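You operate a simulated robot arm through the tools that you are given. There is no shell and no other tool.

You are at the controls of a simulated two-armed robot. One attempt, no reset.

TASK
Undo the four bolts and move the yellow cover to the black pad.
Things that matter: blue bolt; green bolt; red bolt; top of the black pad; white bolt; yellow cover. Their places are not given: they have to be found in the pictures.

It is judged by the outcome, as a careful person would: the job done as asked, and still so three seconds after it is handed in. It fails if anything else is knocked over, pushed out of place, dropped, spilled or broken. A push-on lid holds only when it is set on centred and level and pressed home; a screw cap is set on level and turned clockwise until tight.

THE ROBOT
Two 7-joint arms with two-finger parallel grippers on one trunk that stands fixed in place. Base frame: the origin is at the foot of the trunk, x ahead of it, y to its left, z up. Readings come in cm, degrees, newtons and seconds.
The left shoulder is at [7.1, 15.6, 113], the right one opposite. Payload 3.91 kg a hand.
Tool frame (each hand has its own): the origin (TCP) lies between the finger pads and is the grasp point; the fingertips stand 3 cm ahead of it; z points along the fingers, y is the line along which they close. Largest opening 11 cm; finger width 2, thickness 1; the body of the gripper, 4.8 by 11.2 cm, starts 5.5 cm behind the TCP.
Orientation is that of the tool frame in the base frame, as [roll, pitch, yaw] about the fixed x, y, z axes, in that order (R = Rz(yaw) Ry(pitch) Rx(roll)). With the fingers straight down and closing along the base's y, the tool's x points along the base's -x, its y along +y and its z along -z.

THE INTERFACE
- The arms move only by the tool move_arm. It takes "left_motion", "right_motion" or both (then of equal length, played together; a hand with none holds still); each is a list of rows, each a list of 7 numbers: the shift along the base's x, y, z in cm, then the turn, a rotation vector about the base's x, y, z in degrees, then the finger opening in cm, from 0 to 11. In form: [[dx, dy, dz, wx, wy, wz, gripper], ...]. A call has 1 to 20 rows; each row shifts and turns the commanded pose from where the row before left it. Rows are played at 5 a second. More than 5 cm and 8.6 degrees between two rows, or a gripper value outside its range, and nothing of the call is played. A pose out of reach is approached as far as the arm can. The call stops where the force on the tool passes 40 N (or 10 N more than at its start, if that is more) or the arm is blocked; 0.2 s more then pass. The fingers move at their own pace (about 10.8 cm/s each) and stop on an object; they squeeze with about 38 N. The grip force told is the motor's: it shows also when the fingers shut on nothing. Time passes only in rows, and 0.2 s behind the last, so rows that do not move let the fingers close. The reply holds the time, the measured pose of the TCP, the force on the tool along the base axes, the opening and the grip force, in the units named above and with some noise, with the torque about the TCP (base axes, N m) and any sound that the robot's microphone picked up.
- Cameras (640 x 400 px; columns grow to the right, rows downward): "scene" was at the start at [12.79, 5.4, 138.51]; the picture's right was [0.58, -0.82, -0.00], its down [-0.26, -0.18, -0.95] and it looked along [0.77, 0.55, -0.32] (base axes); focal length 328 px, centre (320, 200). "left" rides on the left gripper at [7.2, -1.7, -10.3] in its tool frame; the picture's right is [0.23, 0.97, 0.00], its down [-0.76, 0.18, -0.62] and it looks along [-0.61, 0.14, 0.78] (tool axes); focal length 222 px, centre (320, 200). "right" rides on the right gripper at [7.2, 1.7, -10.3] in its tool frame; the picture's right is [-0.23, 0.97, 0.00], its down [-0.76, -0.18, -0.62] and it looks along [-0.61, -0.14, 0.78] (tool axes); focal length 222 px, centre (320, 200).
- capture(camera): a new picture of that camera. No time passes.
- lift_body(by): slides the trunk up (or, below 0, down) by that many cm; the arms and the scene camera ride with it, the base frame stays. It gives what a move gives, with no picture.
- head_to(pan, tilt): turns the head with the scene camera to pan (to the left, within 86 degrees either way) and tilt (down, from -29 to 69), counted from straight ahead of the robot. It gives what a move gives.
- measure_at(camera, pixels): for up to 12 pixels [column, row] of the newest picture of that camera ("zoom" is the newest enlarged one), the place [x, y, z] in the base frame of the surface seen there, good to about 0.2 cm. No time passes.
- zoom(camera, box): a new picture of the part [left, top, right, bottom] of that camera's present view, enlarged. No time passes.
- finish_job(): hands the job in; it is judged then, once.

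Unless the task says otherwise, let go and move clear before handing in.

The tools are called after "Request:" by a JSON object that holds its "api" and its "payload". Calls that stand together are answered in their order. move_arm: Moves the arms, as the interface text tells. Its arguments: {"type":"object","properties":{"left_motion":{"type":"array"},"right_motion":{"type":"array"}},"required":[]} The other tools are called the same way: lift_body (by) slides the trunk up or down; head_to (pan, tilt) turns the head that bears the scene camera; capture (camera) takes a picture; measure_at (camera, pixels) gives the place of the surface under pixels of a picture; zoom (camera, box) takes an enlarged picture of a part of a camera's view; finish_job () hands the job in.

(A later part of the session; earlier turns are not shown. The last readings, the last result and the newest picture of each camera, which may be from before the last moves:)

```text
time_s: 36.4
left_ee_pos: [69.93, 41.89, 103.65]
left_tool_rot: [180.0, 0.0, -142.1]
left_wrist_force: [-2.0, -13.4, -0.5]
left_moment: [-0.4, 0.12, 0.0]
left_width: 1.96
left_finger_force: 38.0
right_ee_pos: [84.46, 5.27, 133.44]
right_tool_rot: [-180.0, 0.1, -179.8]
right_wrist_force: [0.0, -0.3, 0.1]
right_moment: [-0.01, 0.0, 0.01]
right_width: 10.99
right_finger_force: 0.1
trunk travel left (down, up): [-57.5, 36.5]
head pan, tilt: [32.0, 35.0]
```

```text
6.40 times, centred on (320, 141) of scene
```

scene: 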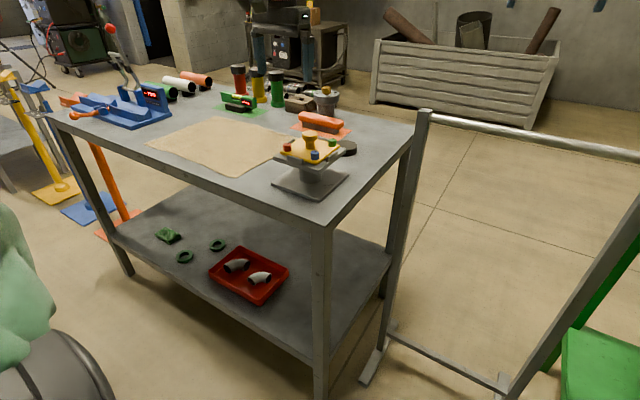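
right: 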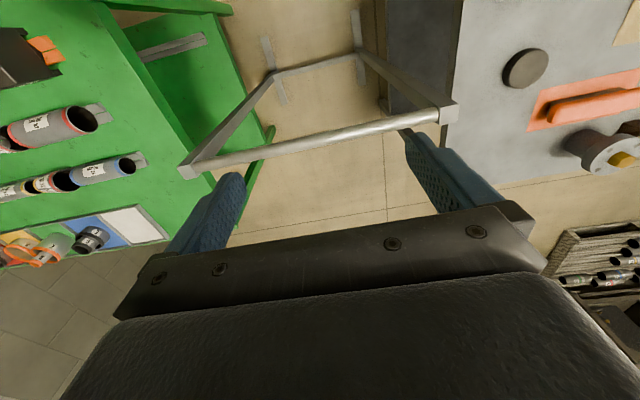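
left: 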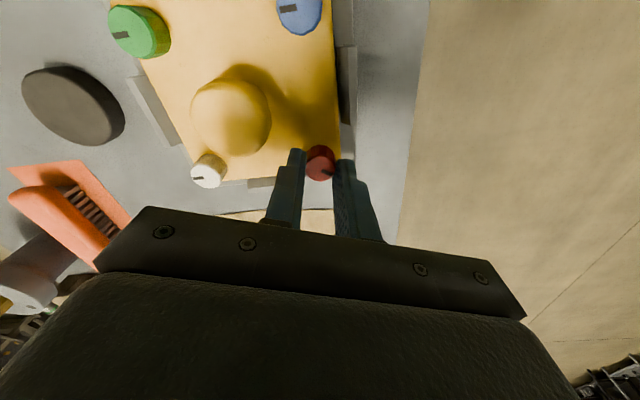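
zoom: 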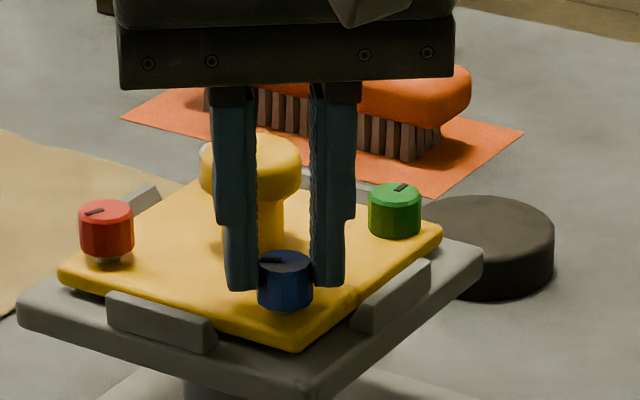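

Blue is rising, and its mark has turned about 120°. I'll continue to its stop.

Request:
{"api": "move_arm", "payload": {"left_motion": [[0, -0.12, 0.02, 0, 0, 6, 1], [0, 0, 0.02, 0, 0, 6, 1], [0, 0, 0.02, 0, 0, 6, 1], [0, 0, 0.02, 0, 0, 6, 1], [0, 0, 0.01, 0, 0, 6, 1]]}}

```text
time_s: 37.6
left_ee_pos: [70.01, 42.05, 103.83]
left_tool_rot: [180.0, -0.1, -111.9]
left_wrist_force: [2.0, -6.6, 0.9]
left_moment: [-0.25, -0.03, 0.0]
left_width: 1.95
left_finger_force: 38.0
right_ee_pos: [84.48, 5.37, 133.28]
right_tool_rot: [-180.0, 0.1, -180.0]
right_wrist_force: [-0.2, -0.9, -0.1]
right_moment: [-0.02, -0.01, 0.02]
right_width: 11.0
right_finger_force: 0.1
trunk travel left (down, up): [-57.5, 36.5]
head pan, tilt: [32.0, 35.0]
```

Request:
{"api": "move_arm", "payload": {"left_motion": [[0, -0.05, 0, 0, 0, 5, 1], [0, 0, 0, 0, 0, 5, 1], [0, 0, 0, 0, 0, 5, 1], [0, 0, 0, 0, 0, 5, 1]]}}

Request:
{"api": "zoom", "payload": {"camera": "scene", "box": [270, 110, 370, 172]}}

```text
time_s: 38.6
left_ee_pos: [69.95, 41.82, 103.96]
left_tool_rot: [179.9, 0.0, -91.9]
left_wrist_force: [5.3, -4.7, 0.9]
left_moment: [0.01, -0.21, -0.37]
left_width: 1.93
left_finger_force: 38.3
right_ee_pos: [84.31, 5.47, 133.23]
right_tool_rot: [-180.0, -0.2, 180.0]
right_wrist_force: [0.9, -0.1, 0.1]
right_moment: [0.0, 0.01, 0.0]
right_width: 10.98
right_finger_force: 0.1
trunk travel left (down, up): [-57.5, 36.5]
head pan, tilt: [32.0, 35.0]
```

```text
6.40 times, centred on (320, 141) of scene
```

zoom: 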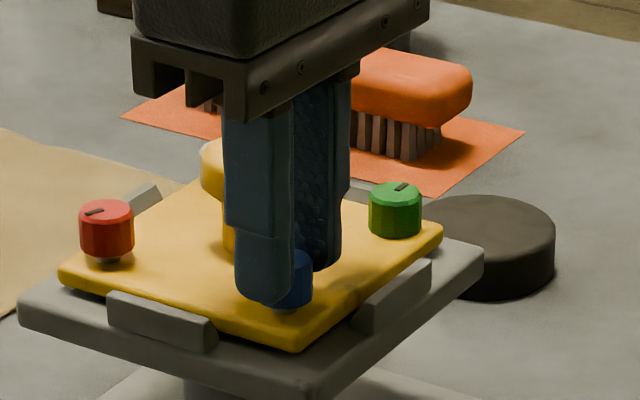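

Blue has hit its stop too (−0.37 N m). I'll let go, rise, rewind and move over green.

Request:
{"api": "move_arm", "payload": {"left_motion": [[0, 0, 0, 0, 0, -5, 1], [0, 0, 0, 0, 0, 0, 3.6], [0, 0, 0, 0, 0, 0, 5], [0, 0, 2.5, 0, 0, 0, 5], [0, 0, 2.5, 0, 0, 0, 5], [2, 0.05, 0, 0, 0, -8, 5], [2, 0.05, 0, 0, 0, -8, 5], [2, 0, 0, 0, 0, -8, 5], [2, 0, 0, 0, 0, -8, 5], [0, 0, 0, 0, 0, -8, 5], [0, 0, 0, 0, 0, -8, 5], [0, 0, 0, 0, 0, -8, 5], [0, 0, 0, 0, 0, -8, 5], [0, 0, 0, 0, 0, -8, 5], [0, 0, 0, 0, 0, -8, 5], [0, 0, 0, 0, 0, 0, 5], [0, 0, 0, 0, 0, 0, 5]]}}

Request:
{"api": "zoom", "payload": {"camera": "left", "box": [220, 80, 460, 230]}}

Request:
{"api": "zoom", "payload": {"camera": "scene", "box": [270, 110, 370, 172]}}

```text
time_s: 42.2
left_ee_pos: [77.98, 41.95, 108.68]
left_tool_rot: [-179.9, 0.0, -177.1]
left_wrist_force: [0.7, 0.2, 0.1]
left_moment: [0.01, -0.01, -0.03]
left_width: 5.0
left_finger_force: 0.2
right_ee_pos: [84.29, 5.37, 133.37]
right_tool_rot: [-180.0, 0.0, 180.0]
right_wrist_force: [0.0, -0.4, 0.5]
right_moment: [-0.01, 0.0, 0.01]
right_width: 11.01
right_finger_force: 0.0
trunk travel left (down, up): [-57.5, 36.5]
head pan, tilt: [32.0, 35.0]
```

```text
2.67 times, centred on (340, 155) of left
```

zoom: 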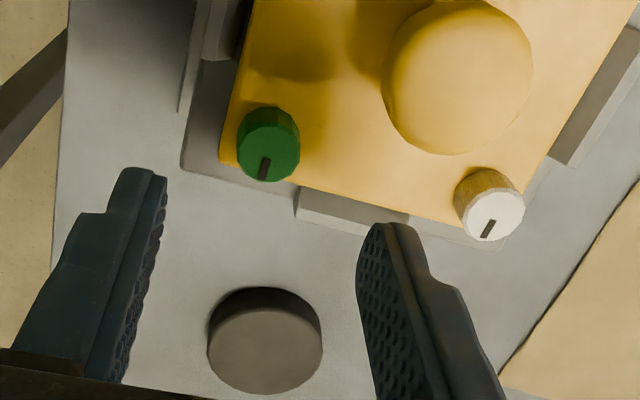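

```text
6.40 times, centred on (320, 141) of scene
```

zoom: 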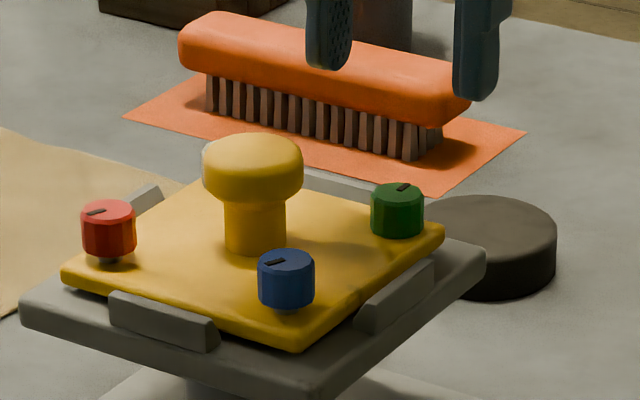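

Red and blue stand equally raised with matching marks. I'll finish the rewind and come down over green.

Request:
{"api": "move_arm", "payload": {"left_motion": [[0, 0, 0, 0, 0, -8.5, 5], [0, 0, 0, 0, 0, -8.5, 5], [0, 0, 0, 0, 0, -8.5, 5], [0, 0, 0, 0, 0, -8.5, 5], [0, 0, 0, 0, 0, -8.5, 5], [0, 0, 0, 0, 0, -8.5, 5], [0, 0, 0, 0, 0, -8.5, 5], [0, 0, 0, 0, 0, -8.5, 5], [0, 0, 0, 0, 0, -8.5, 5], [0, 0.05, 0, 0, 0, -8.5, 5], [0, 0, -2, 0, 0, 0, 5], [0, 0, -2, 0, 0, 0, 5], [0, 0, -1.4, 0, 0, 0, 5], [0, 0, 0, 0, 0, 0, 5], [0, 0, 0, 0, 0, 0, 5]]}}

Request:
{"api": "zoom", "payload": {"camera": "left", "box": [220, 80, 460, 230]}}

```text
time_s: 45.4
left_ee_pos: [78.02, 42.2, 103.42]
left_tool_rot: [-180.0, 0.0, 98.1]
left_wrist_force: [0.7, 0.3, 0.5]
left_moment: [0.0, 0.02, 0.01]
left_width: 5.01
left_finger_force: 0.0
right_ee_pos: [84.37, 5.34, 133.34]
right_tool_rot: [180.0, 0.1, -179.9]
right_wrist_force: [0.5, 0.8, -0.8]
right_moment: [0.0, 0.02, -0.01]
right_width: 11.0
right_finger_force: 0.0
trunk travel left (down, up): [-57.5, 36.5]
head pan, tilt: [32.0, 35.0]
```

```text
2.67 times, centred on (340, 155) of left
```

zoom: 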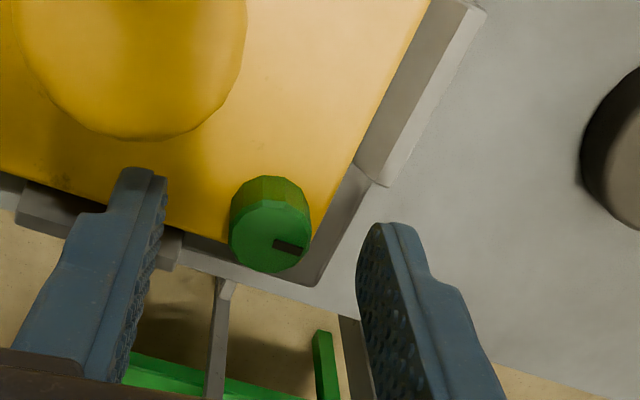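

Green lies between the fingers at (270,237). I'll close on it.

Request:
{"api": "move_arm", "payload": {"left_motion": [[0.1, 0, -0.1, 0, 0, 0, 4], [0, 0, 0, 0, 0, 0, 2.5], [0, 0, 0, 0, 0, 0, 1], [0, 0, 0, 0, 0, 0, 1], [0, 0, 0, 0, 0, 0, 1]]}}

```text
time_s: 46.6
left_ee_pos: [78.16, 42.18, 103.23]
left_tool_rot: [-179.9, 0.1, 98.0]
left_wrist_force: [3.2, 0.0, 1.0]
left_moment: [0.01, 0.09, 0.08]
left_width: 1.98
left_finger_force: 38.1
right_ee_pos: [84.4, 5.36, 133.31]
right_tool_rot: [-180.0, 0.0, -180.0]
right_wrist_force: [-0.3, -0.1, 0.1]
right_moment: [-0.01, 0.0, -0.01]
right_width: 11.0
right_finger_force: 0.1
trunk travel left (down, up): [-57.5, 36.5]
head pan, tilt: [32.0, 35.0]
```

Request:
{"api": "move_arm", "payload": {"left_motion": [[0, 0, 0.02, 0, 0, 6, 1], [0, 0, 0.02, 0, 0, 6, 1], [0, 0, 0.02, 0, 0, 6, 1], [0, 0, 0.02, 0, 0, 6, 1], [0, 0, 0.02, 0, 0, 6, 1], [0, 0, 0.02, 0, 0, 6, 1], [0, 0, 0.02, 0, 0, 6, 1], [0, 0, 0.02, 0, 0, 6, 1], [0, 0, 0.02, 0, 0, 6, 1], [0, 0, 0.02, 0, 0, 6, 1]]}}

```text
time_s: 48.8
left_ee_pos: [77.97, 41.98, 103.41]
left_tool_rot: [-179.9, 0.0, 158.1]
left_wrist_force: [-9.7, 4.8, -0.4]
left_moment: [0.39, 0.42, 0.02]
left_width: 1.96
left_finger_force: 37.7
right_ee_pos: [84.3, 5.29, 133.36]
right_tool_rot: [180.0, 0.1, -179.9]
right_wrist_force: [-0.1, -0.1, 0.3]
right_moment: [-0.01, -0.01, -0.02]
right_width: 10.99
right_finger_force: 0.0
trunk travel left (down, up): [-57.5, 36.5]
head pan, tilt: [32.0, 35.0]
```

Request:
{"api": "move_arm", "payload": {"left_motion": [[-0.1, 0.05, 0.02, 0, 0, 6, 1], [0, 0, 0.02, 0, 0, 6, 1], [0, 0, 0.02, 0, 0, 6, 1], [0, 0, 0.02, 0, 0, 6, 1], [0, 0, 0.02, 0, 0, 6, 1], [0, 0, 0.02, 0, 0, 6, 1], [0, 0, 0.02, 0, 0, 6, 1], [0, 0, 0.02, 0, 0, 6, 1], [0, 0, 0.02, 0, 0, 6, 1], [0, 0, 0.02, 0, 0, 6, 1]]}}

```text
time_s: 51.0
left_ee_pos: [78.07, 42.03, 103.59]
left_tool_rot: [179.8, -0.1, -141.9]
left_wrist_force: [4.4, -2.9, 0.0]
left_moment: [-0.03, -0.1, 0.03]
left_width: 1.94
left_finger_force: 37.4
right_ee_pos: [84.57, 5.27, 133.36]
right_tool_rot: [180.0, -0.2, 179.9]
right_wrist_force: [0.3, -0.2, 0.7]
right_moment: [0.01, 0.02, -0.02]
right_width: 10.99
right_finger_force: 0.0
trunk travel left (down, up): [-57.5, 36.5]
head pan, tilt: [32.0, 35.0]
```

Request:
{"api": "move_arm", "payload": {"left_motion": [[0.04, -0.02, 0.02, 0, 0, 6, 1], [0, 0, 0.02, 0, 0, 6, 1], [0, 0, 0.02, 0, 0, 6, 1], [0, 0, 0.02, 0, 0, 6, 1], [0, 0, 0.02, 0, 0, 6, 1], [0, 0, 0, 0, 0, 6, 1], [0, 0, 0, 0, 0, 6, 1], [0, 0, 0, 0, 0, 6, 1]]}}

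Request:
{"api": "zoom", "payload": {"camera": "scene", "box": [270, 110, 370, 172]}}

```text
time_s: 52.8
left_ee_pos: [78.05, 42.24, 103.78]
left_tool_rot: [179.9, 0.0, -93.9]
left_wrist_force: [2.7, -1.4, -0.3]
left_moment: [0.21, -0.12, -0.33]
left_width: 1.96
left_finger_force: 37.8
right_ee_pos: [84.48, 5.34, 133.31]
right_tool_rot: [180.0, 0.0, 179.9]
right_wrist_force: [-0.8, 0.1, -0.2]
right_moment: [0.0, 0.0, -0.01]
right_width: 11.01
right_finger_force: 0.0
trunk travel left (down, up): [-57.5, 36.5]
head pan, tilt: [32.0, 35.0]
```

```text
6.40 times, centred on (320, 141) of scene
```

zoom: 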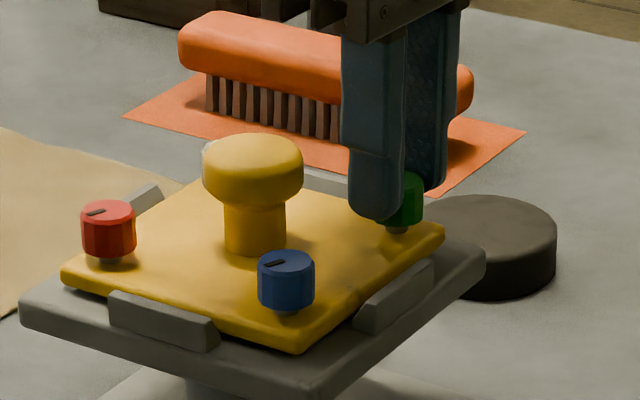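

Green is at its stop too (−0.33 N m). Next I'll let go, rise and travel to white while rewinding.

Request:
{"api": "move_arm", "payload": {"left_motion": [[0, 0, 0, 0, 0, -5, 1], [0, 0, 0, 0, 0, 0, 3.6], [0, 0, 0, 0, 0, 0, 5], [0, 0, 2.5, 0, 0, 0, 5], [0, 0, 2.5, 0, 0, 0, 5], [0, 2, 0, 0, 0, -8, 5], [0, 2, 0, 0, 0, -8, 5], [0, 2, 0, 0, 0, -8, 5], [0, 1.9, 0, 0, 0, -8, 5], [0, 0, 0, 0, 0, -8, 5], [0, 0, 0, 0, 0, -8, 5], [0, 0, 0, 0, 0, -8, 5], [0, 0, 0, 0, 0, -8, 5], [0, 0, 0, 0, 0, -8, 5], [0, 0, 0, 0, 0, -8, 5], [0, 0, 0, 0, 0, -8, 5], [0, 0, 0, 0, 0, -8, 5], [0, 0, 0, 0, 0, 0, 5]]}}

Request:
{"api": "move_arm", "payload": {"left_motion": [[0, 0, 0, 0, 0, -8.5, 5], [0, 0, 0, 0, 0, -8.5, 5], [0, 0, 0, 0, 0, -8.5, 5], [0, 0, 0, 0, 0, -8.5, 5], [0, 0, 0, 0, 0, -8.5, 5], [0, 0, 0, 0, 0, -8.5, 5], [0, 0, 0, 0, 0, -8.5, 5], [0, 0, 0, 0, 0, -8.5, 5], [0, 0, -2, 0, 0, 0, 5], [0, 0, 0, 0, 0, 0, 5]]}}

Request:
{"api": "zoom", "payload": {"camera": "left", "box": [220, 80, 460, 230]}}

Request:
{"api": "zoom", "payload": {"camera": "scene", "box": [270, 110, 370, 172]}}

```text
time_s: 56.6
left_ee_pos: [78.07, 49.9, 108.73]
left_tool_rot: [180.0, 0.0, 164.9]
left_wrist_force: [1.0, 0.3, 0.1]
left_moment: [0.01, 0.0, 0.02]
left_width: 4.99
left_finger_force: 0.1
right_ee_pos: [84.47, 5.34, 133.37]
right_tool_rot: [180.0, 0.0, -179.9]
right_wrist_force: [-1.3, 0.0, -0.8]
right_moment: [0.05, 0.01, -0.01]
right_width: 10.99
right_finger_force: 0.1
trunk travel left (down, up): [-57.5, 36.5]
head pan, tilt: [32.0, 35.0]
```

```text
time_s: 58.8
left_ee_pos: [78.04, 49.81, 106.77]
left_tool_rot: [180.0, 0.0, 97.1]
left_wrist_force: [0.3, -0.4, -0.2]
left_moment: [-0.01, -0.01, 0.02]
left_width: 5.0
left_finger_force: 0.0
right_ee_pos: [84.26, 5.44, 133.44]
right_tool_rot: [-180.0, -0.1, 180.0]
right_wrist_force: [-0.1, 0.0, 0.6]
right_moment: [0.03, -0.04, -0.02]
right_width: 11.04
right_finger_force: 0.0
trunk travel left (down, up): [-57.5, 36.5]
head pan, tilt: [32.0, 35.0]
```

```text
2.67 times, centred on (340, 155) of left
```

zoom: 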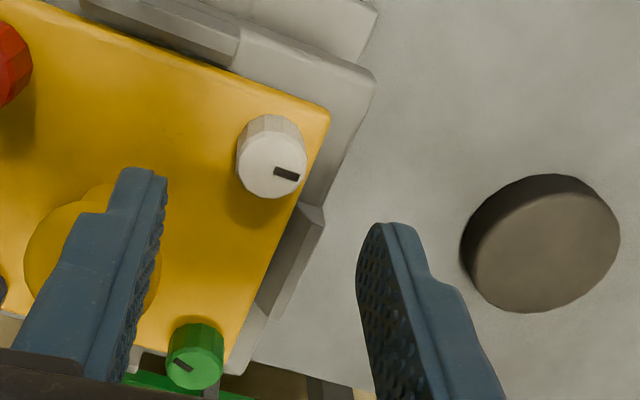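

```text
6.40 times, centred on (320, 141) of scene
```

zoom: 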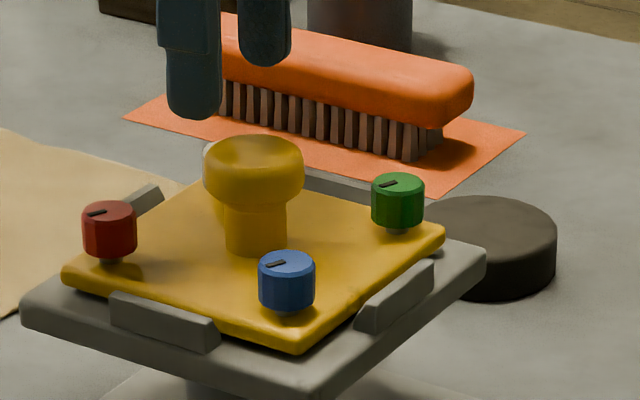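

Red, blue and green all stand equally raised. White sits slightly toward +y of the hand, so I'll shift 0.1 cm and come down.

Request:
{"api": "move_arm", "payload": {"left_motion": [[0.05, 0.12, -1.5, 0, 0, 0, 5], [0, 0, -1.0, 0, 0, 0, 5], [0, 0, -1.0, 0, 0, 0, 5], [0, 0, 0, 0, 0, 0, 5], [0, 0, 0, 0, 0, 0, 5]]}}

Request:
{"api": "zoom", "payload": {"camera": "left", "box": [220, 80, 460, 230]}}

```text
time_s: 60.0
left_ee_pos: [78.01, 50.05, 103.23]
left_tool_rot: [-180.0, 0.0, 97.0]
left_wrist_force: [-1.1, 0.1, -0.9]
left_moment: [0.01, 0.0, 0.01]
left_width: 5.03
left_finger_force: 0.1
right_ee_pos: [84.37, 5.4, 133.32]
right_tool_rot: [-180.0, 0.0, 180.0]
right_wrist_force: [-0.8, -0.4, -0.4]
right_moment: [-0.01, -0.01, 0.04]
right_width: 11.0
right_finger_force: 0.0
trunk travel left (down, up): [-57.5, 36.5]
head pan, tilt: [32.0, 35.0]
```

```text
2.67 times, centred on (340, 155) of left
```

zoom: 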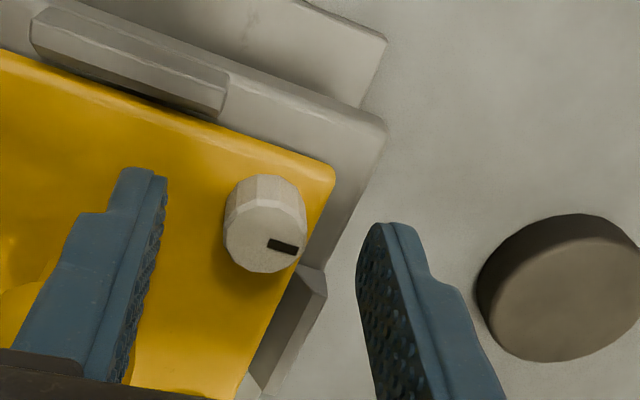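

White is centred. I'll close on it.

Request:
{"api": "move_arm", "payload": {"left_motion": [[0, 0, 0, 0, 0, 0, 4], [0, 0, 0, 0, 0, 0, 2.5], [0, 0, 0, 0, 0, 0, 1], [0, 0, 0, 0, 0, 0, 1], [0, 0, 0, 0, 0, 0, 1]]}}

```text
time_s: 61.2
left_ee_pos: [78.04, 50.1, 103.16]
left_tool_rot: [180.0, 0.0, 97.0]
left_wrist_force: [-6.4, -2.5, 0.7]
left_moment: [-0.01, 0.01, 0.07]
left_width: 1.93
left_finger_force: 38.0
right_ee_pos: [84.42, 5.38, 133.36]
right_tool_rot: [179.9, -0.1, 179.9]
right_wrist_force: [0.7, 1.3, -0.2]
right_moment: [0.0, -0.02, 0.0]
right_width: 10.99
right_finger_force: 0.0
trunk travel left (down, up): [-57.5, 36.5]
head pan, tilt: [32.0, 35.0]
```

Request:
{"api": "move_arm", "payload": {"left_motion": [[-0.08, -0.03, 0.02, 0, 0, 6, 1], [0, 0, 0.02, 0, 0, 6, 1], [0, 0, 0.02, 0, 0, 6, 1], [0, 0, 0.02, 0, 0, 6, 1], [0, 0, 0.02, 0, 0, 6, 1], [0, 0, 0.02, 0, 0, 6, 1], [0, 0, 0.02, 0, 0, 6, 1], [0, 0, 0.02, 0, 0, 6, 1], [0, 0, 0.02, 0, 0, 6, 1], [0, 0, 0.02, 0, 0, 6, 1]]}}

```text
time_s: 63.4
left_ee_pos: [78.03, 50.05, 103.3]
left_tool_rot: [-180.0, 0.0, 157.1]
left_wrist_force: [16.4, 7.5, 2.0]
left_moment: [0.32, -0.72, -0.02]
left_width: 1.93
left_finger_force: 37.9
right_ee_pos: [84.53, 5.55, 133.26]
right_tool_rot: [-180.0, -0.1, -179.9]
right_wrist_force: [1.2, -1.6, -0.6]
right_moment: [-0.01, 0.0, -0.01]
right_width: 11.01
right_finger_force: 0.0
trunk travel left (down, up): [-57.5, 36.5]
head pan, tilt: [32.0, 35.0]
```

Request:
{"api": "move_arm", "payload": {"left_motion": [[0.12, 0.06, 0.02, 0, 0, 6, 1], [0, 0, 0.02, 0, 0, 6, 1], [0, 0, 0.02, 0, 0, 6, 1], [0, 0, 0.02, 0, 0, 6, 1], [0, 0, 0.02, 0, 0, 6, 1], [0, 0, 0.02, 0, 0, 6, 1], [0, 0, 0.02, 0, 0, 6, 1], [0, 0, 0.02, 0, 0, 6, 1], [0, 0, 0.02, 0, 0, 6, 1], [0, 0, 0.02, 0, 0, 6, 1]]}}

```text
time_s: 65.6
left_ee_pos: [78.08, 50.05, 103.59]
left_tool_rot: [179.9, -0.2, -142.9]
left_wrist_force: [-9.2, -2.3, -0.5]
left_moment: [-0.2, 0.14, 0.05]
left_width: 1.94
left_finger_force: 37.9
right_ee_pos: [84.39, 5.28, 133.4]
right_tool_rot: [-180.0, 0.0, -180.0]
right_wrist_force: [-0.3, -0.1, 0.1]
right_moment: [0.01, 0.0, 0.0]
right_width: 11.01
right_finger_force: 0.1
trunk travel left (down, up): [-57.5, 36.5]
head pan, tilt: [32.0, 35.0]
```

Request:
{"api": "move_arm", "payload": {"left_motion": [[-0.08, -0.02, 0.02, 0, 0, 6, 1], [0, 0, 0.02, 0, 0, 6, 1], [0, 0, 0.02, 0, 0, 6, 1], [0, 0, 0.02, 0, 0, 6, 1], [0, 0, 0.02, 0, 0, 6, 1], [0, 0, 0, 0, 0, 6, 1], [0, 0, 0, 0, 0, 6, 1], [0, 0, 0, 0, 0, 6, 1]]}}

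Request:
{"api": "zoom", "payload": {"camera": "left", "box": [200, 0, 440, 230]}}

Request:
{"api": "zoom", "payload": {"camera": "scene", "box": [270, 110, 370, 172]}}

```text
time_s: 67.4
left_ee_pos: [77.9, 50.16, 103.84]
left_tool_rot: [179.9, 0.0, -94.8]
left_wrist_force: [-2.2, 0.9, 0.0]
left_moment: [-0.04, 0.0, -0.24]
left_width: 1.94
left_finger_force: 38.3
right_ee_pos: [84.43, 5.31, 133.33]
right_tool_rot: [180.0, 0.0, 179.9]
right_wrist_force: [0.6, 0.0, 0.0]
right_moment: [0.01, 0.02, -0.02]
right_width: 10.99
right_finger_force: 0.0
trunk travel left (down, up): [-57.5, 36.5]
head pan, tilt: [32.0, 35.0]
```

```text
1.74 times, centred on (320, 115) of left
```

zoom: 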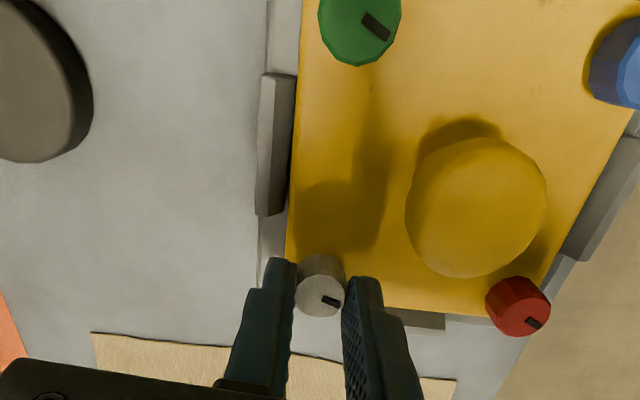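

```text
6.40 times, centred on (320, 141) of scene
```

zoom: 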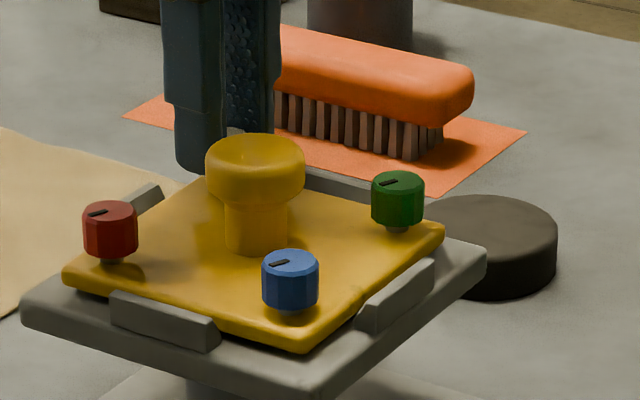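

White's mark is now parallel to the others. I'll nudge it a few more degrees to be sure it's at the stop, then let go and rise.

Request:
{"api": "move_arm", "payload": {"left_motion": [[0, 0, 0, 0, 0, 5, 1], [0, 0, 0, 0, 0, 0, 1]]}}

Request:
{"api": "move_arm", "payload": {"left_motion": [[0, 0, 0, 0, 0, -4, 1], [0, 0, 0, 0, 0, 0, 3.6], [0, 0, 0, 0, 0, 0, 5], [0, 0, 2.5, 0, 0, 0, 5], [0, 0, 2.5, 0, 0, 0, 5], [0, 0, 2.5, 0, 0, -8, 5], [-1, -1, 0, 0, 0, -8, 6], [-1, -1, 0, 0, 0, -8, 6], [-1, -1, 0, 0, 0, -8, 6], [-1, -0.9, 0, 0, 0, -8, 6], [0, 0, 0, 0, 0, -8, 6], [0, 0, 0, 0, 0, -8, 6], [0, 0, 0, 0, 0, -8, 6], [0, 0, 0, 0, 0, -8, 6], [0, 0, 0, 0, 0, -8, 6], [0, 0, 0, 0, 0, -6, 6], [0, 0, 0, 0, 0, 0, 6]]}}

Request:
{"api": "capture", "payload": {"camera": "left"}}

Request:
{"api": "zoom", "payload": {"camera": "scene", "box": [270, 110, 370, 172]}}

```text
time_s: 68.0
left_ee_pos: [77.86, 50.06, 103.67]
left_tool_rot: [179.9, 0.0, -89.9]
left_wrist_force: [-5.4, 2.0, 0.0]
left_moment: [0.2, 0.09, -0.24]
left_width: 1.97
left_finger_force: 38.5
right_ee_pos: [84.44, 5.43, 133.44]
right_tool_rot: [-180.0, 0.1, 180.0]
right_wrist_force: [0.0, -0.5, -0.2]
right_moment: [0.04, 0.05, 0.0]
right_width: 11.0
right_finger_force: 0.0
trunk travel left (down, up): [-57.5, 36.5]
head pan, tilt: [32.0, 35.0]
```

```text
time_s: 71.6
left_ee_pos: [73.96, 46.22, 111.44]
left_tool_rot: [-180.0, -0.1, 179.9]
left_wrist_force: [0.3, 0.0, 0.4]
left_moment: [-0.02, 0.01, 0.02]
left_width: 5.98
left_finger_force: 0.1
right_ee_pos: [84.4, 5.35, 133.49]
right_tool_rot: [-180.0, 0.0, -180.0]
right_wrist_force: [-0.6, 0.9, -0.3]
right_moment: [-0.03, -0.02, -0.03]
right_width: 11.0
right_finger_force: 0.0
trunk travel left (down, up): [-57.5, 36.5]
head pan, tilt: [32.0, 35.0]
```

```text
taken
```

left: 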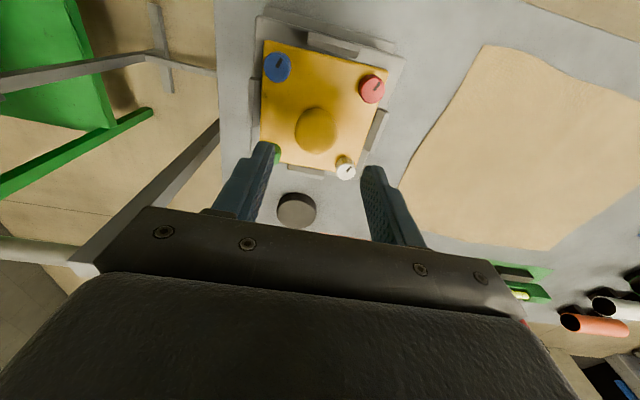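

```text
6.40 times, centred on (320, 141) of scene
```

zoom: 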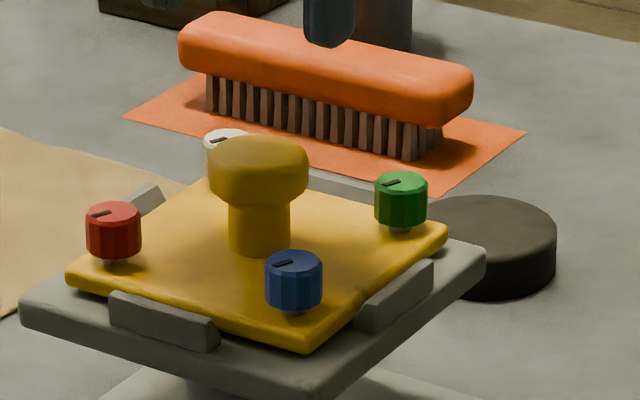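

The cover's corner moved from about (60,275) to (67,278) relative to the tray, so it's now free, with all four bolts raised and captive. Before gripping the knob I'll check with the empty hand that I can reach above the pad.

Request:
{"api": "move_arm", "payload": {"left_motion": [[0, 0, 1.5, 0, 0, 0, 6], [4, 0.1, 0, 0, 0, 0, 6], [4, 0.1, 0, 0, 0, 0, 6], [4, 0.1, 0, 0, 0, 0, 6], [4, 0.1, 0, 0, 0, 0, 6], [3.9, 0.1, 0, 0, 0, 0, 6], [0, 0, -3, 0, 0, 0, 6], [0, 0, -3, 0, 0, 0, 6], [0, 0, -3, 0, 0, 0, 6], [0, 0, -3, 0, 0, 0, 6], [0, 0, -2, 0, 0, 0, 6], [0, 0, 0, 0, 0, 0, 6], [0, 0, 0, 0, 0, 0, 6]]}}

Request:
{"api": "capture", "payload": {"camera": "left"}}

Request:
{"api": "capture", "payload": {"camera": "scene"}}

```text
time_s: 74.4
left_ee_pos: [93.73, 46.74, 98.79]
left_tool_rot: [180.0, 0.1, -179.9]
left_wrist_force: [0.0, -0.6, 0.5]
left_moment: [0.03, 0.01, 0.01]
left_width: 6.02
left_finger_force: 0.0
right_ee_pos: [84.4, 5.4, 133.35]
right_tool_rot: [-180.0, 0.0, 180.0]
right_wrist_force: [-0.9, 0.7, 0.0]
right_moment: [-0.01, 0.05, 0.01]
right_width: 11.01
right_finger_force: 0.0
trunk travel left (down, up): [-57.5, 36.5]
head pan, tilt: [32.0, 35.0]
```

```text
taken
```

left: 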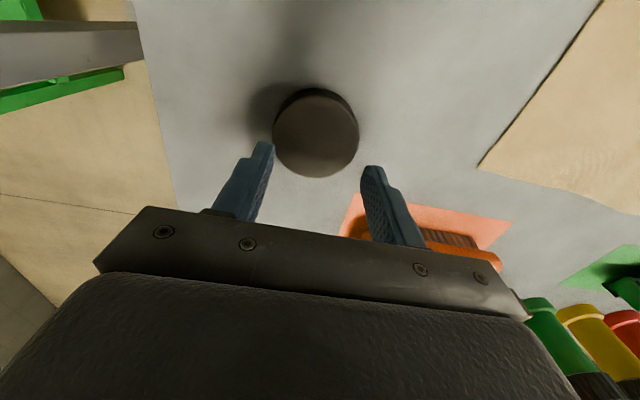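

```text
taken
```

scene: 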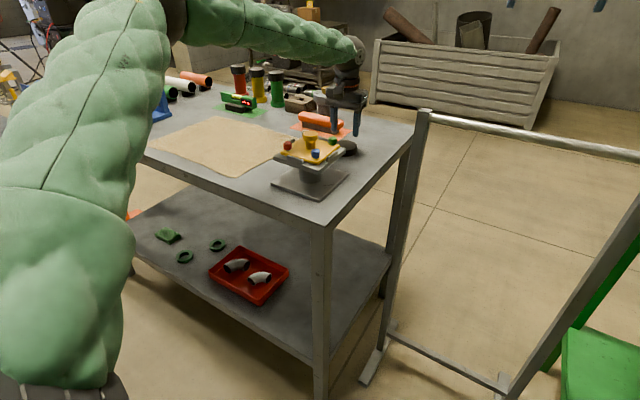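

The pad is within reach. I'll measure the pad's rim and the brush position from this close view.

Request:
{"api": "measure_at", "payload": {"camera": "left", "pixels": [[277, 138], [355, 138], [316, 100], [316, 172], [316, 136], [290, 112], [343, 112], [345, 160], [290, 162], [365, 200], [420, 240], [450, 225]]}}

Request:
{"api": "zoom", "payload": {"camera": "left", "box": [240, 70, 400, 190]}}

```text
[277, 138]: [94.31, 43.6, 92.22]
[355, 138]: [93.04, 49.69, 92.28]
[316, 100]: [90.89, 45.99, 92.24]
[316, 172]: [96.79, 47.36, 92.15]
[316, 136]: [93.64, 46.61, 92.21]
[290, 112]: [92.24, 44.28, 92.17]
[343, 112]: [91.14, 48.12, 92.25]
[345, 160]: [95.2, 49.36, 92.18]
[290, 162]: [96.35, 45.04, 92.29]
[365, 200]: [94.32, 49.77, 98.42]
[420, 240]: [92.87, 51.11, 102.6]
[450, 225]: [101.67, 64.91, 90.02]
```

```text
3.33 times, centred on (320, 130) of left
```

zoom: 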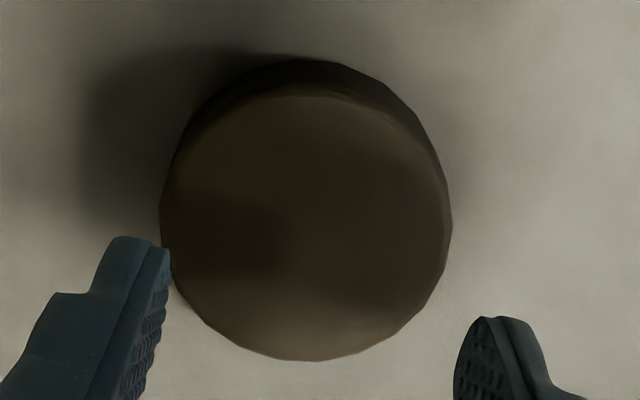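

The pad's centre is about (93.8,46.6) with its top at 92.2. Now I'll return above the knob.

Request:
{"api": "move_arm", "payload": {"left_motion": [[0, 0, 4.5, 0, 0, 0, 6], [0, 0, 4.5, 0, 0, 0, 6], [0, 0, 4.5, 0, 0, 0, 6], [-4, -0.1, 0, 0, 0, 0, 6], [-4, -0.1, 0, 0, 0, 0, 6], [-4, -0.1, 0, 0, 0, 0, 6], [-4, -0.1, 0, 0, 0, 0, 6], [-3.8, -0.1, 0, 0, 0, 0, 6], [0, 0, -2, 0, 0, 0, 6], [0, 0, 0, 0, 0, 0, 6], [0, 0, 0, 0, 0, 0, 6]]}}

Request:
{"api": "zoom", "payload": {"camera": "left", "box": [220, 30, 420, 190]}}

Request:
{"api": "capture", "payload": {"camera": "left"}}

Request:
{"api": "capture", "payload": {"camera": "scene"}}

```text
time_s: 76.8
left_ee_pos: [74.34, 46.01, 110.35]
left_tool_rot: [180.0, -0.1, 180.0]
left_wrist_force: [-0.8, -0.1, 0.7]
left_moment: [0.01, 0.04, 0.01]
left_width: 6.03
left_finger_force: 0.1
right_ee_pos: [84.36, 5.42, 133.33]
right_tool_rot: [-180.0, 0.0, -179.9]
right_wrist_force: [0.6, -0.4, 0.2]
right_moment: [0.01, -0.01, -0.02]
right_width: 11.03
right_finger_force: 0.1
trunk travel left (down, up): [-57.5, 36.5]
head pan, tilt: [32.0, 35.0]
```

```text
2.50 times, centred on (320, 110) of left
```

zoom: 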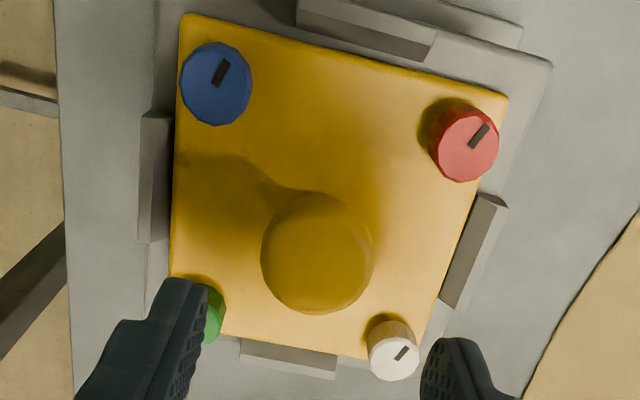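

```text
taken
```

left: 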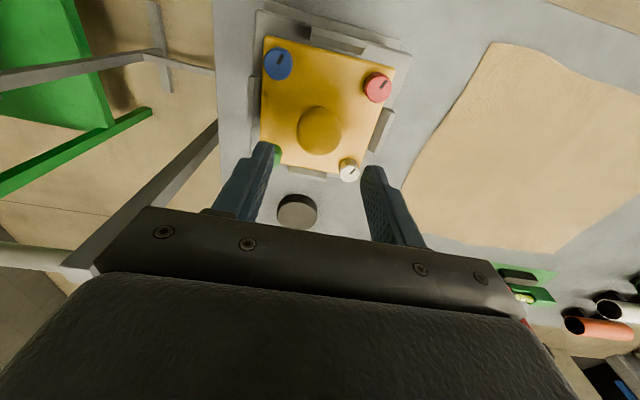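

```text
taken
```

scene: 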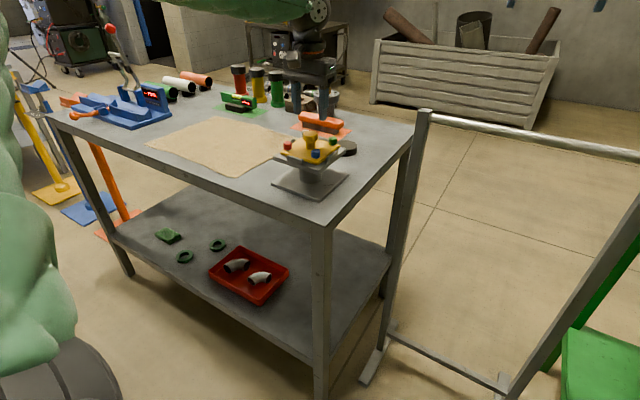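

Request:
{"api": "measure_at", "payload": {"camera": "zoom", "pixels": [[316, 258], [265, 255], [370, 265], [320, 300], [214, 83], [465, 148], [394, 352], [185, 20], [505, 100], [420, 335], [320, 215], [172, 270]]}}

Request:
{"api": "zoom", "payload": {"camera": "scene", "box": [270, 110, 370, 172]}}

```text
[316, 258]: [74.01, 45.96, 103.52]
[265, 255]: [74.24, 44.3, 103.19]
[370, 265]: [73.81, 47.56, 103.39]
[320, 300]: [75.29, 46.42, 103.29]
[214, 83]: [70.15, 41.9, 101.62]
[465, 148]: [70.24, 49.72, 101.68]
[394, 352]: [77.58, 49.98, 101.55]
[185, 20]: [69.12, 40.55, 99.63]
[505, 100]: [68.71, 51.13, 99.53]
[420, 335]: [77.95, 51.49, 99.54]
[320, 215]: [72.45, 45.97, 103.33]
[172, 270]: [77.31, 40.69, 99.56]
```

```text
6.40 times, centred on (320, 141) of scene
```

zoom: 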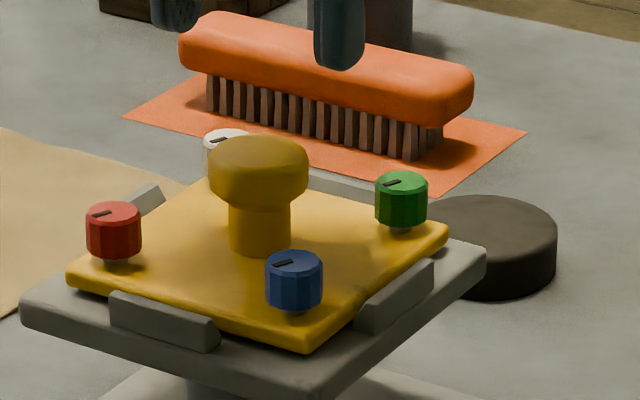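

The knob's centre is about (74.0,45.95) with its top at 103.5. I'll come down around it with the fingertips just above the plate.

Request:
{"api": "move_arm", "payload": {"left_motion": [[-0.3, -0.05, -2, 0, 0, 0, 6], [0, 0, -2, 0, 0, 0, 6], [0, 0, -2, 0, 0, 0, 6], [0, 0, -1.2, 0, 0, 0, 6], [0, 0, 0, 0, 0, 0, 6], [0, 0, 0, 0, 0, 0, 6]]}}

Request:
{"api": "zoom", "payload": {"camera": "scene", "box": [270, 110, 370, 172]}}

Request:
{"api": "zoom", "payload": {"camera": "left", "box": [220, 60, 420, 220]}}

```text
time_s: 78.2
left_ee_pos: [73.85, 46.05, 103.26]
left_tool_rot: [-179.9, -0.1, 180.0]
left_wrist_force: [0.7, 0.1, -0.1]
left_moment: [0.03, 0.0, 0.03]
left_width: 6.0
left_finger_force: 0.0
right_ee_pos: [84.4, 5.37, 133.34]
right_tool_rot: [180.0, 0.0, -180.0]
right_wrist_force: [0.9, 0.0, -0.2]
right_moment: [-0.01, -0.01, -0.02]
right_width: 10.99
right_finger_force: 0.1
trunk travel left (down, up): [-57.5, 36.5]
head pan, tilt: [32.0, 35.0]
```

```text
6.40 times, centred on (320, 141) of scene
```

zoom: 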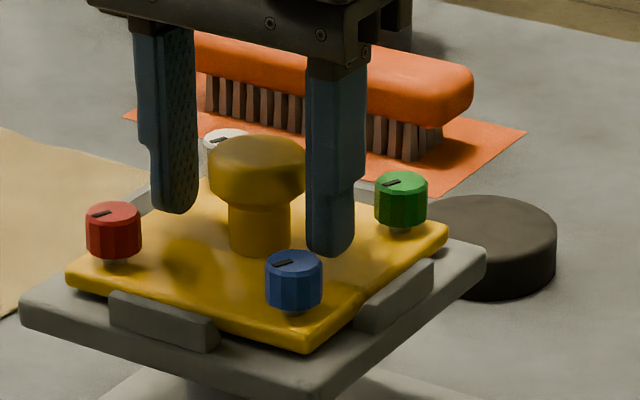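

```text
2.50 times, centred on (320, 140) of left
```

zoom: 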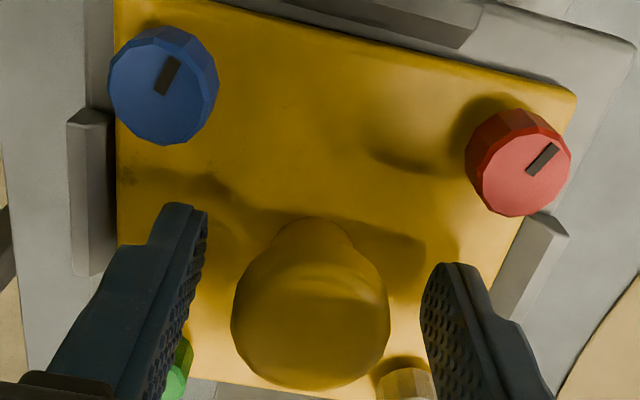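

The fingers straddle the knob clear of all the bolts. I'll close.

Request:
{"api": "move_arm", "payload": {"left_motion": [[0.05, 0, 0, 0, 0, 0, 5], [0, 0, 0, 0, 0, 0, 4], [0, 0, 0, 0, 0, 0, 2], [0, 0, 0, 0, 0, 0, 2], [0, 0, 0, 0, 0, 0, 2]]}}

Request:
{"api": "zoom", "payload": {"camera": "scene", "box": [270, 110, 370, 172]}}

```text
time_s: 79.4
left_ee_pos: [73.95, 46.13, 103.12]
left_tool_rot: [180.0, 0.0, -180.0]
left_wrist_force: [-0.1, -3.0, -0.6]
left_moment: [-0.28, -0.12, -0.08]
left_width: 3.77
left_finger_force: 38.2
right_ee_pos: [84.41, 5.37, 133.4]
right_tool_rot: [180.0, 0.0, -180.0]
right_wrist_force: [0.2, -1.2, -0.7]
right_moment: [0.02, -0.03, 0.02]
right_width: 10.99
right_finger_force: 0.1
trunk travel left (down, up): [-57.5, 36.5]
head pan, tilt: [32.0, 35.0]
```

```text
6.40 times, centred on (320, 141) of scene
```

zoom: 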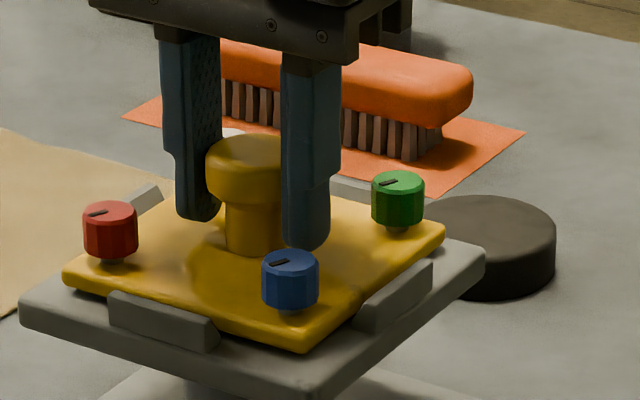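

Gripped at 3.77 cm. I'll lift slowly by about 1 cm and check.

Request:
{"api": "move_arm", "payload": {"left_motion": [[0, 0, 0.2, 0, 0, 0, 2], [0, 0, 0.2, 0, 0, 0, 2], [0, 0, 0.3, 0, 0, 0, 2], [0, 0, 0.3, 0, 0, 0, 2], [0, 0, 0, 0, 0, 0, 2]]}}

Request:
{"api": "zoom", "payload": {"camera": "scene", "box": [270, 110, 370, 172]}}

```text
time_s: 80.6
left_ee_pos: [73.89, 46.12, 103.95]
left_tool_rot: [179.9, -0.1, -179.9]
left_wrist_force: [0.3, -0.2, -9.7]
left_moment: [-0.03, 0.02, 0.02]
left_width: 3.77
left_finger_force: 38.0
right_ee_pos: [84.45, 5.4, 133.27]
right_tool_rot: [-180.0, -0.2, 180.0]
right_wrist_force: [-0.5, 0.1, 0.5]
right_moment: [0.01, -0.04, -0.01]
right_width: 11.0
right_finger_force: 0.0
trunk travel left (down, up): [-57.5, 36.5]
head pan, tilt: [32.0, 35.0]
```

```text
6.40 times, centred on (320, 141) of scene
```

zoom: 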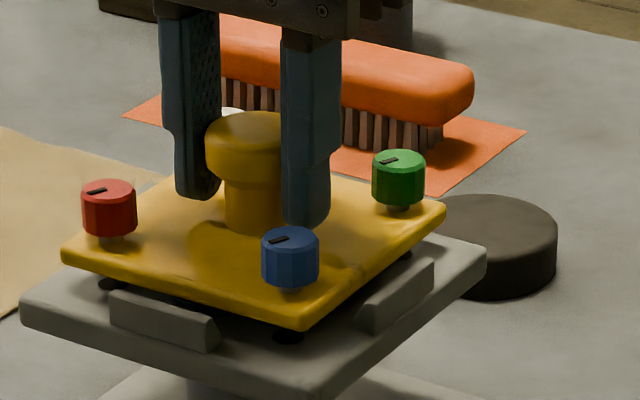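

The cover lifts free and level with its bolts aboard, at about 9.7 N, and the shanks are leaving their holes. I'll lift further and look underneath.

Request:
{"api": "move_arm", "payload": {"left_motion": [[0, 0, 0.8, 0, 0, 0, 2], [0, 0, 1, 0, 0, 0, 2], [0, 0, 1, 0, 0, 0, 2], [0, 0, 1, 0, 0, 0, 2], [0, 0, 1, 0, 0, 0, 2], [0, 0, 1, 0, 0, 0, 2], [0, 0, 0, 0, 0, 0, 2]]}}

Request:
{"api": "zoom", "payload": {"camera": "scene", "box": [260, 90, 380, 165]}}

```text
time_s: 82.2
left_ee_pos: [73.97, 46.2, 109.87]
left_tool_rot: [-179.8, -0.2, 180.0]
left_wrist_force: [-0.2, -0.3, -9.5]
left_moment: [-0.01, 0.05, 0.01]
left_width: 3.78
left_finger_force: 38.7
right_ee_pos: [84.59, 5.47, 133.3]
right_tool_rot: [180.0, -0.1, 180.0]
right_wrist_force: [-0.5, -0.2, -0.2]
right_moment: [0.01, -0.02, 0.02]
right_width: 11.02
right_finger_force: 0.1
trunk travel left (down, up): [-57.5, 36.5]
head pan, tilt: [32.0, 35.0]
```

```text
5.33 times, centred on (320, 128) of scene
```

zoom: 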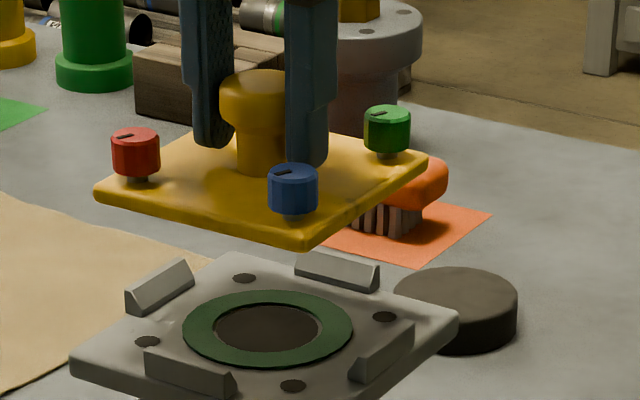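

The cover is held level with all four bolts raised, and the green gasket stayed on the stand. I'll carry it slowly to above the pad.

Request:
{"api": "move_arm", "payload": {"left_motion": [[1, 0, 0, 0, 0, 0, 2], [2, 0.05, 0, 0, 0, 0, 2], [2, 0.05, 0, 0, 0, 0, 2], [2, 0.05, 0, 0, 0, 0, 2], [2, 0.05, 0, 0, 0, 0, 2], [2, 0.05, 0, 0, 0, 0, 2], [2, 0.05, 0, 0, 0, 0, 2], [2, 0.05, 0, 0, 0, 0, 2], [2, 0.05, 0, 0, 0, 0, 2], [2, 0.05, 0, 0, 0, 0, 2], [0.85, 0, 0, 0, 0, 0, 2], [0, 0, -2, 0, 0, 0, 2], [0, 0, -2, 0, 0, 0, 2], [0, 0, -2, 0, 0, 0, 2], [0, 0, -2, 0, 0, 0, 2], [0, 0, -1.5, 0, 0, 0, 2], [0, 0, 0, 0, 0, 0, 2], [0, 0, 0, 0, 0, 0, 2]]}}

Request:
{"api": "capture", "payload": {"camera": "left"}}

Request:
{"api": "zoom", "payload": {"camera": "scene", "box": [280, 90, 400, 165]}}

```text
time_s: 86.0
left_ee_pos: [93.74, 46.4, 100.21]
left_tool_rot: [-180.0, -0.1, -180.0]
left_wrist_force: [0.3, -0.4, -9.9]
left_moment: [0.0, 0.03, -0.03]
left_width: 3.73
left_finger_force: 37.9
right_ee_pos: [84.53, 5.42, 133.3]
right_tool_rot: [180.0, -0.1, 180.0]
right_wrist_force: [0.0, -0.3, -0.3]
right_moment: [-0.01, -0.02, -0.01]
right_width: 11.0
right_finger_force: 0.0
trunk travel left (down, up): [-57.5, 36.5]
head pan, tilt: [32.0, 35.0]
```

```text
taken
```

left: 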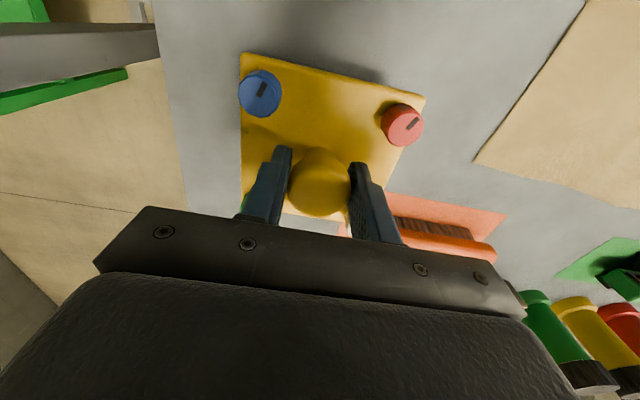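

```text
5.33 times, centred on (340, 128) of scene
```

zoom: 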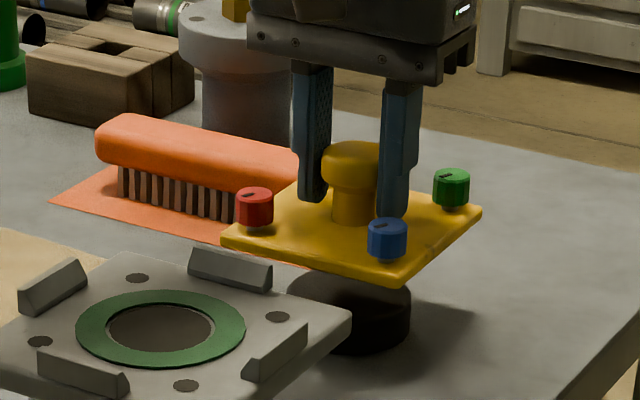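

The cover is over the pad. I'll measure its bolts and the brush edge to check centring and clearance.

Request:
{"api": "measure_at", "payload": {"camera": "left", "pixels": [[260, 92], [404, 127], [244, 56], [423, 98], [400, 180], [418, 215], [395, 205]]}}

Request:
{"api": "measure_at", "payload": {"camera": "zoom", "pixels": [[254, 195], [387, 226], [451, 175], [350, 152], [290, 265], [240, 230], [290, 160], [345, 300], [390, 310]]}}

```text
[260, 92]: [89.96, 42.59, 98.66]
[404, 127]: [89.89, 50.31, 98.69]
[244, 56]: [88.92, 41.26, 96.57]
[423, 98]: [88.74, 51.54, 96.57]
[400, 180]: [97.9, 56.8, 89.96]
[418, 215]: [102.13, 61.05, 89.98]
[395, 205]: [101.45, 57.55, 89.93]
```

```text
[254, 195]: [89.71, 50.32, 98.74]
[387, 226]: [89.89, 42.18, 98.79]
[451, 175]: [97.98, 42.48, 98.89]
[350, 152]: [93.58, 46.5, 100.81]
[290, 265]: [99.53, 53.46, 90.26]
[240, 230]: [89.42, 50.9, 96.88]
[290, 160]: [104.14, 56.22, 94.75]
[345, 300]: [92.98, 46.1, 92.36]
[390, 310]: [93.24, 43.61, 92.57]
```

The cover's centre is (93.9,46.4) against the pad's (93.8,46.6), so I'll shift y by +0.2. Then I'll lower gently until contact.

Request:
{"api": "move_arm", "payload": {"left_motion": [[-0.05, 0.2, -0.8, 0, 0, 0, 2], [0, 0, -0.8, 0, 0, 0, 2], [0, 0, -0.6, 0, 0, 0, 2], [0, 0, -0.3, 0, 0, 0, 2], [0, 0, -0.2, 0, 0, 0, 2], [0, 0, -0.1, 0, 0, 0, 2], [0, 0, 0, 0, 0, 0, 2]]}}

Request:
{"api": "zoom", "payload": {"camera": "scene", "box": [290, 110, 390, 172]}}

```text
time_s: 87.6
left_ee_pos: [93.73, 46.81, 97.54]
left_tool_rot: [180.0, -0.1, -179.9]
left_wrist_force: [0.3, -0.2, -10.2]
left_moment: [0.02, 0.01, -0.03]
left_width: 3.75
left_finger_force: 37.9
right_ee_pos: [84.44, 5.32, 133.25]
right_tool_rot: [180.0, -0.1, 180.0]
right_wrist_force: [-0.2, 0.3, -0.7]
right_moment: [-0.02, -0.02, -0.03]
right_width: 10.98
right_finger_force: 0.1
trunk travel left (down, up): [-57.5, 36.5]
head pan, tilt: [32.0, 35.0]
```

```text
6.40 times, centred on (340, 141) of scene
```

zoom: 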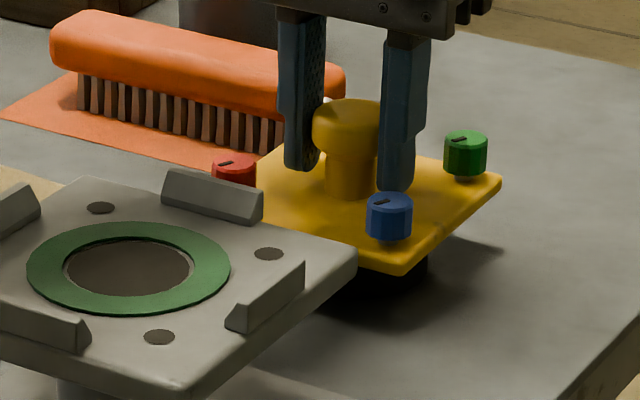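

No contact yet, still −10.2 N. I'll keep lowering in fine steps.

Request:
{"api": "move_arm", "payload": {"left_motion": [[0, 0, -0.12, 0, 0, 0, 2], [0, 0, -0.12, 0, 0, 0, 2], [0, 0, -0.12, 0, 0, 0, 2], [0, 0, -0.12, 0, 0, 0, 2], [0, 0, 0, 0, 0, 0, 2]]}}

```text
time_s: 88.8
left_ee_pos: [93.56, 46.83, 96.89]
left_tool_rot: [180.0, -0.1, -179.9]
left_wrist_force: [-0.3, -0.6, -9.7]
left_moment: [-0.04, 0.04, -0.02]
left_width: 3.8
left_finger_force: 37.7
right_ee_pos: [84.47, 5.43, 133.35]
right_tool_rot: [179.9, 0.0, 180.0]
right_wrist_force: [-0.1, 0.6, -0.9]
right_moment: [0.0, 0.03, -0.05]
right_width: 10.99
right_finger_force: 0.1
trunk travel left (down, up): [-57.5, 36.5]
head pan, tilt: [32.0, 35.0]
```

Request:
{"api": "move_arm", "payload": {"left_motion": [[0, 0, -0.06, 0, 0, 0, 2], [0, 0, -0.06, 0, 0, 0, 2], [0, 0, -0.06, 0, 0, 0, 2], [0, 0, 0, 0, 0, 0, 2]]}}

Request:
{"api": "zoom", "payload": {"camera": "scene", "box": [290, 110, 390, 172]}}

```text
time_s: 89.8
left_ee_pos: [93.68, 46.83, 96.96]
left_tool_rot: [-179.9, 0.0, 180.0]
left_wrist_force: [2.6, 1.9, -2.0]
left_moment: [-0.12, 0.11, 0.01]
left_width: 3.76
left_finger_force: 38.0
right_ee_pos: [84.37, 5.41, 133.4]
right_tool_rot: [-180.0, 0.0, -180.0]
right_wrist_force: [0.2, -0.4, 0.3]
right_moment: [-0.02, -0.01, -0.04]
right_width: 11.01
right_finger_force: 0.0
trunk travel left (down, up): [-57.5, 36.5]
head pan, tilt: [32.0, 35.0]
```

```text
6.40 times, centred on (340, 141) of scene
```

zoom: 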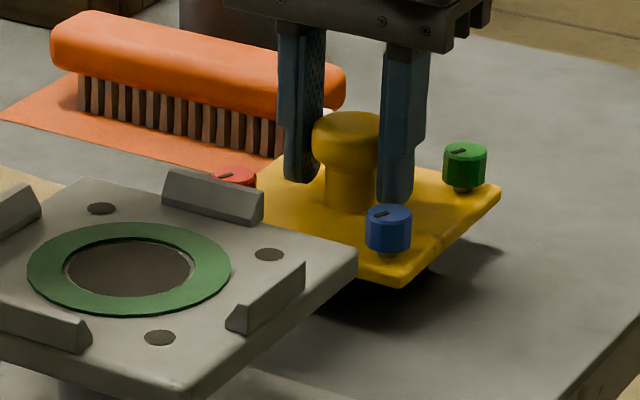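

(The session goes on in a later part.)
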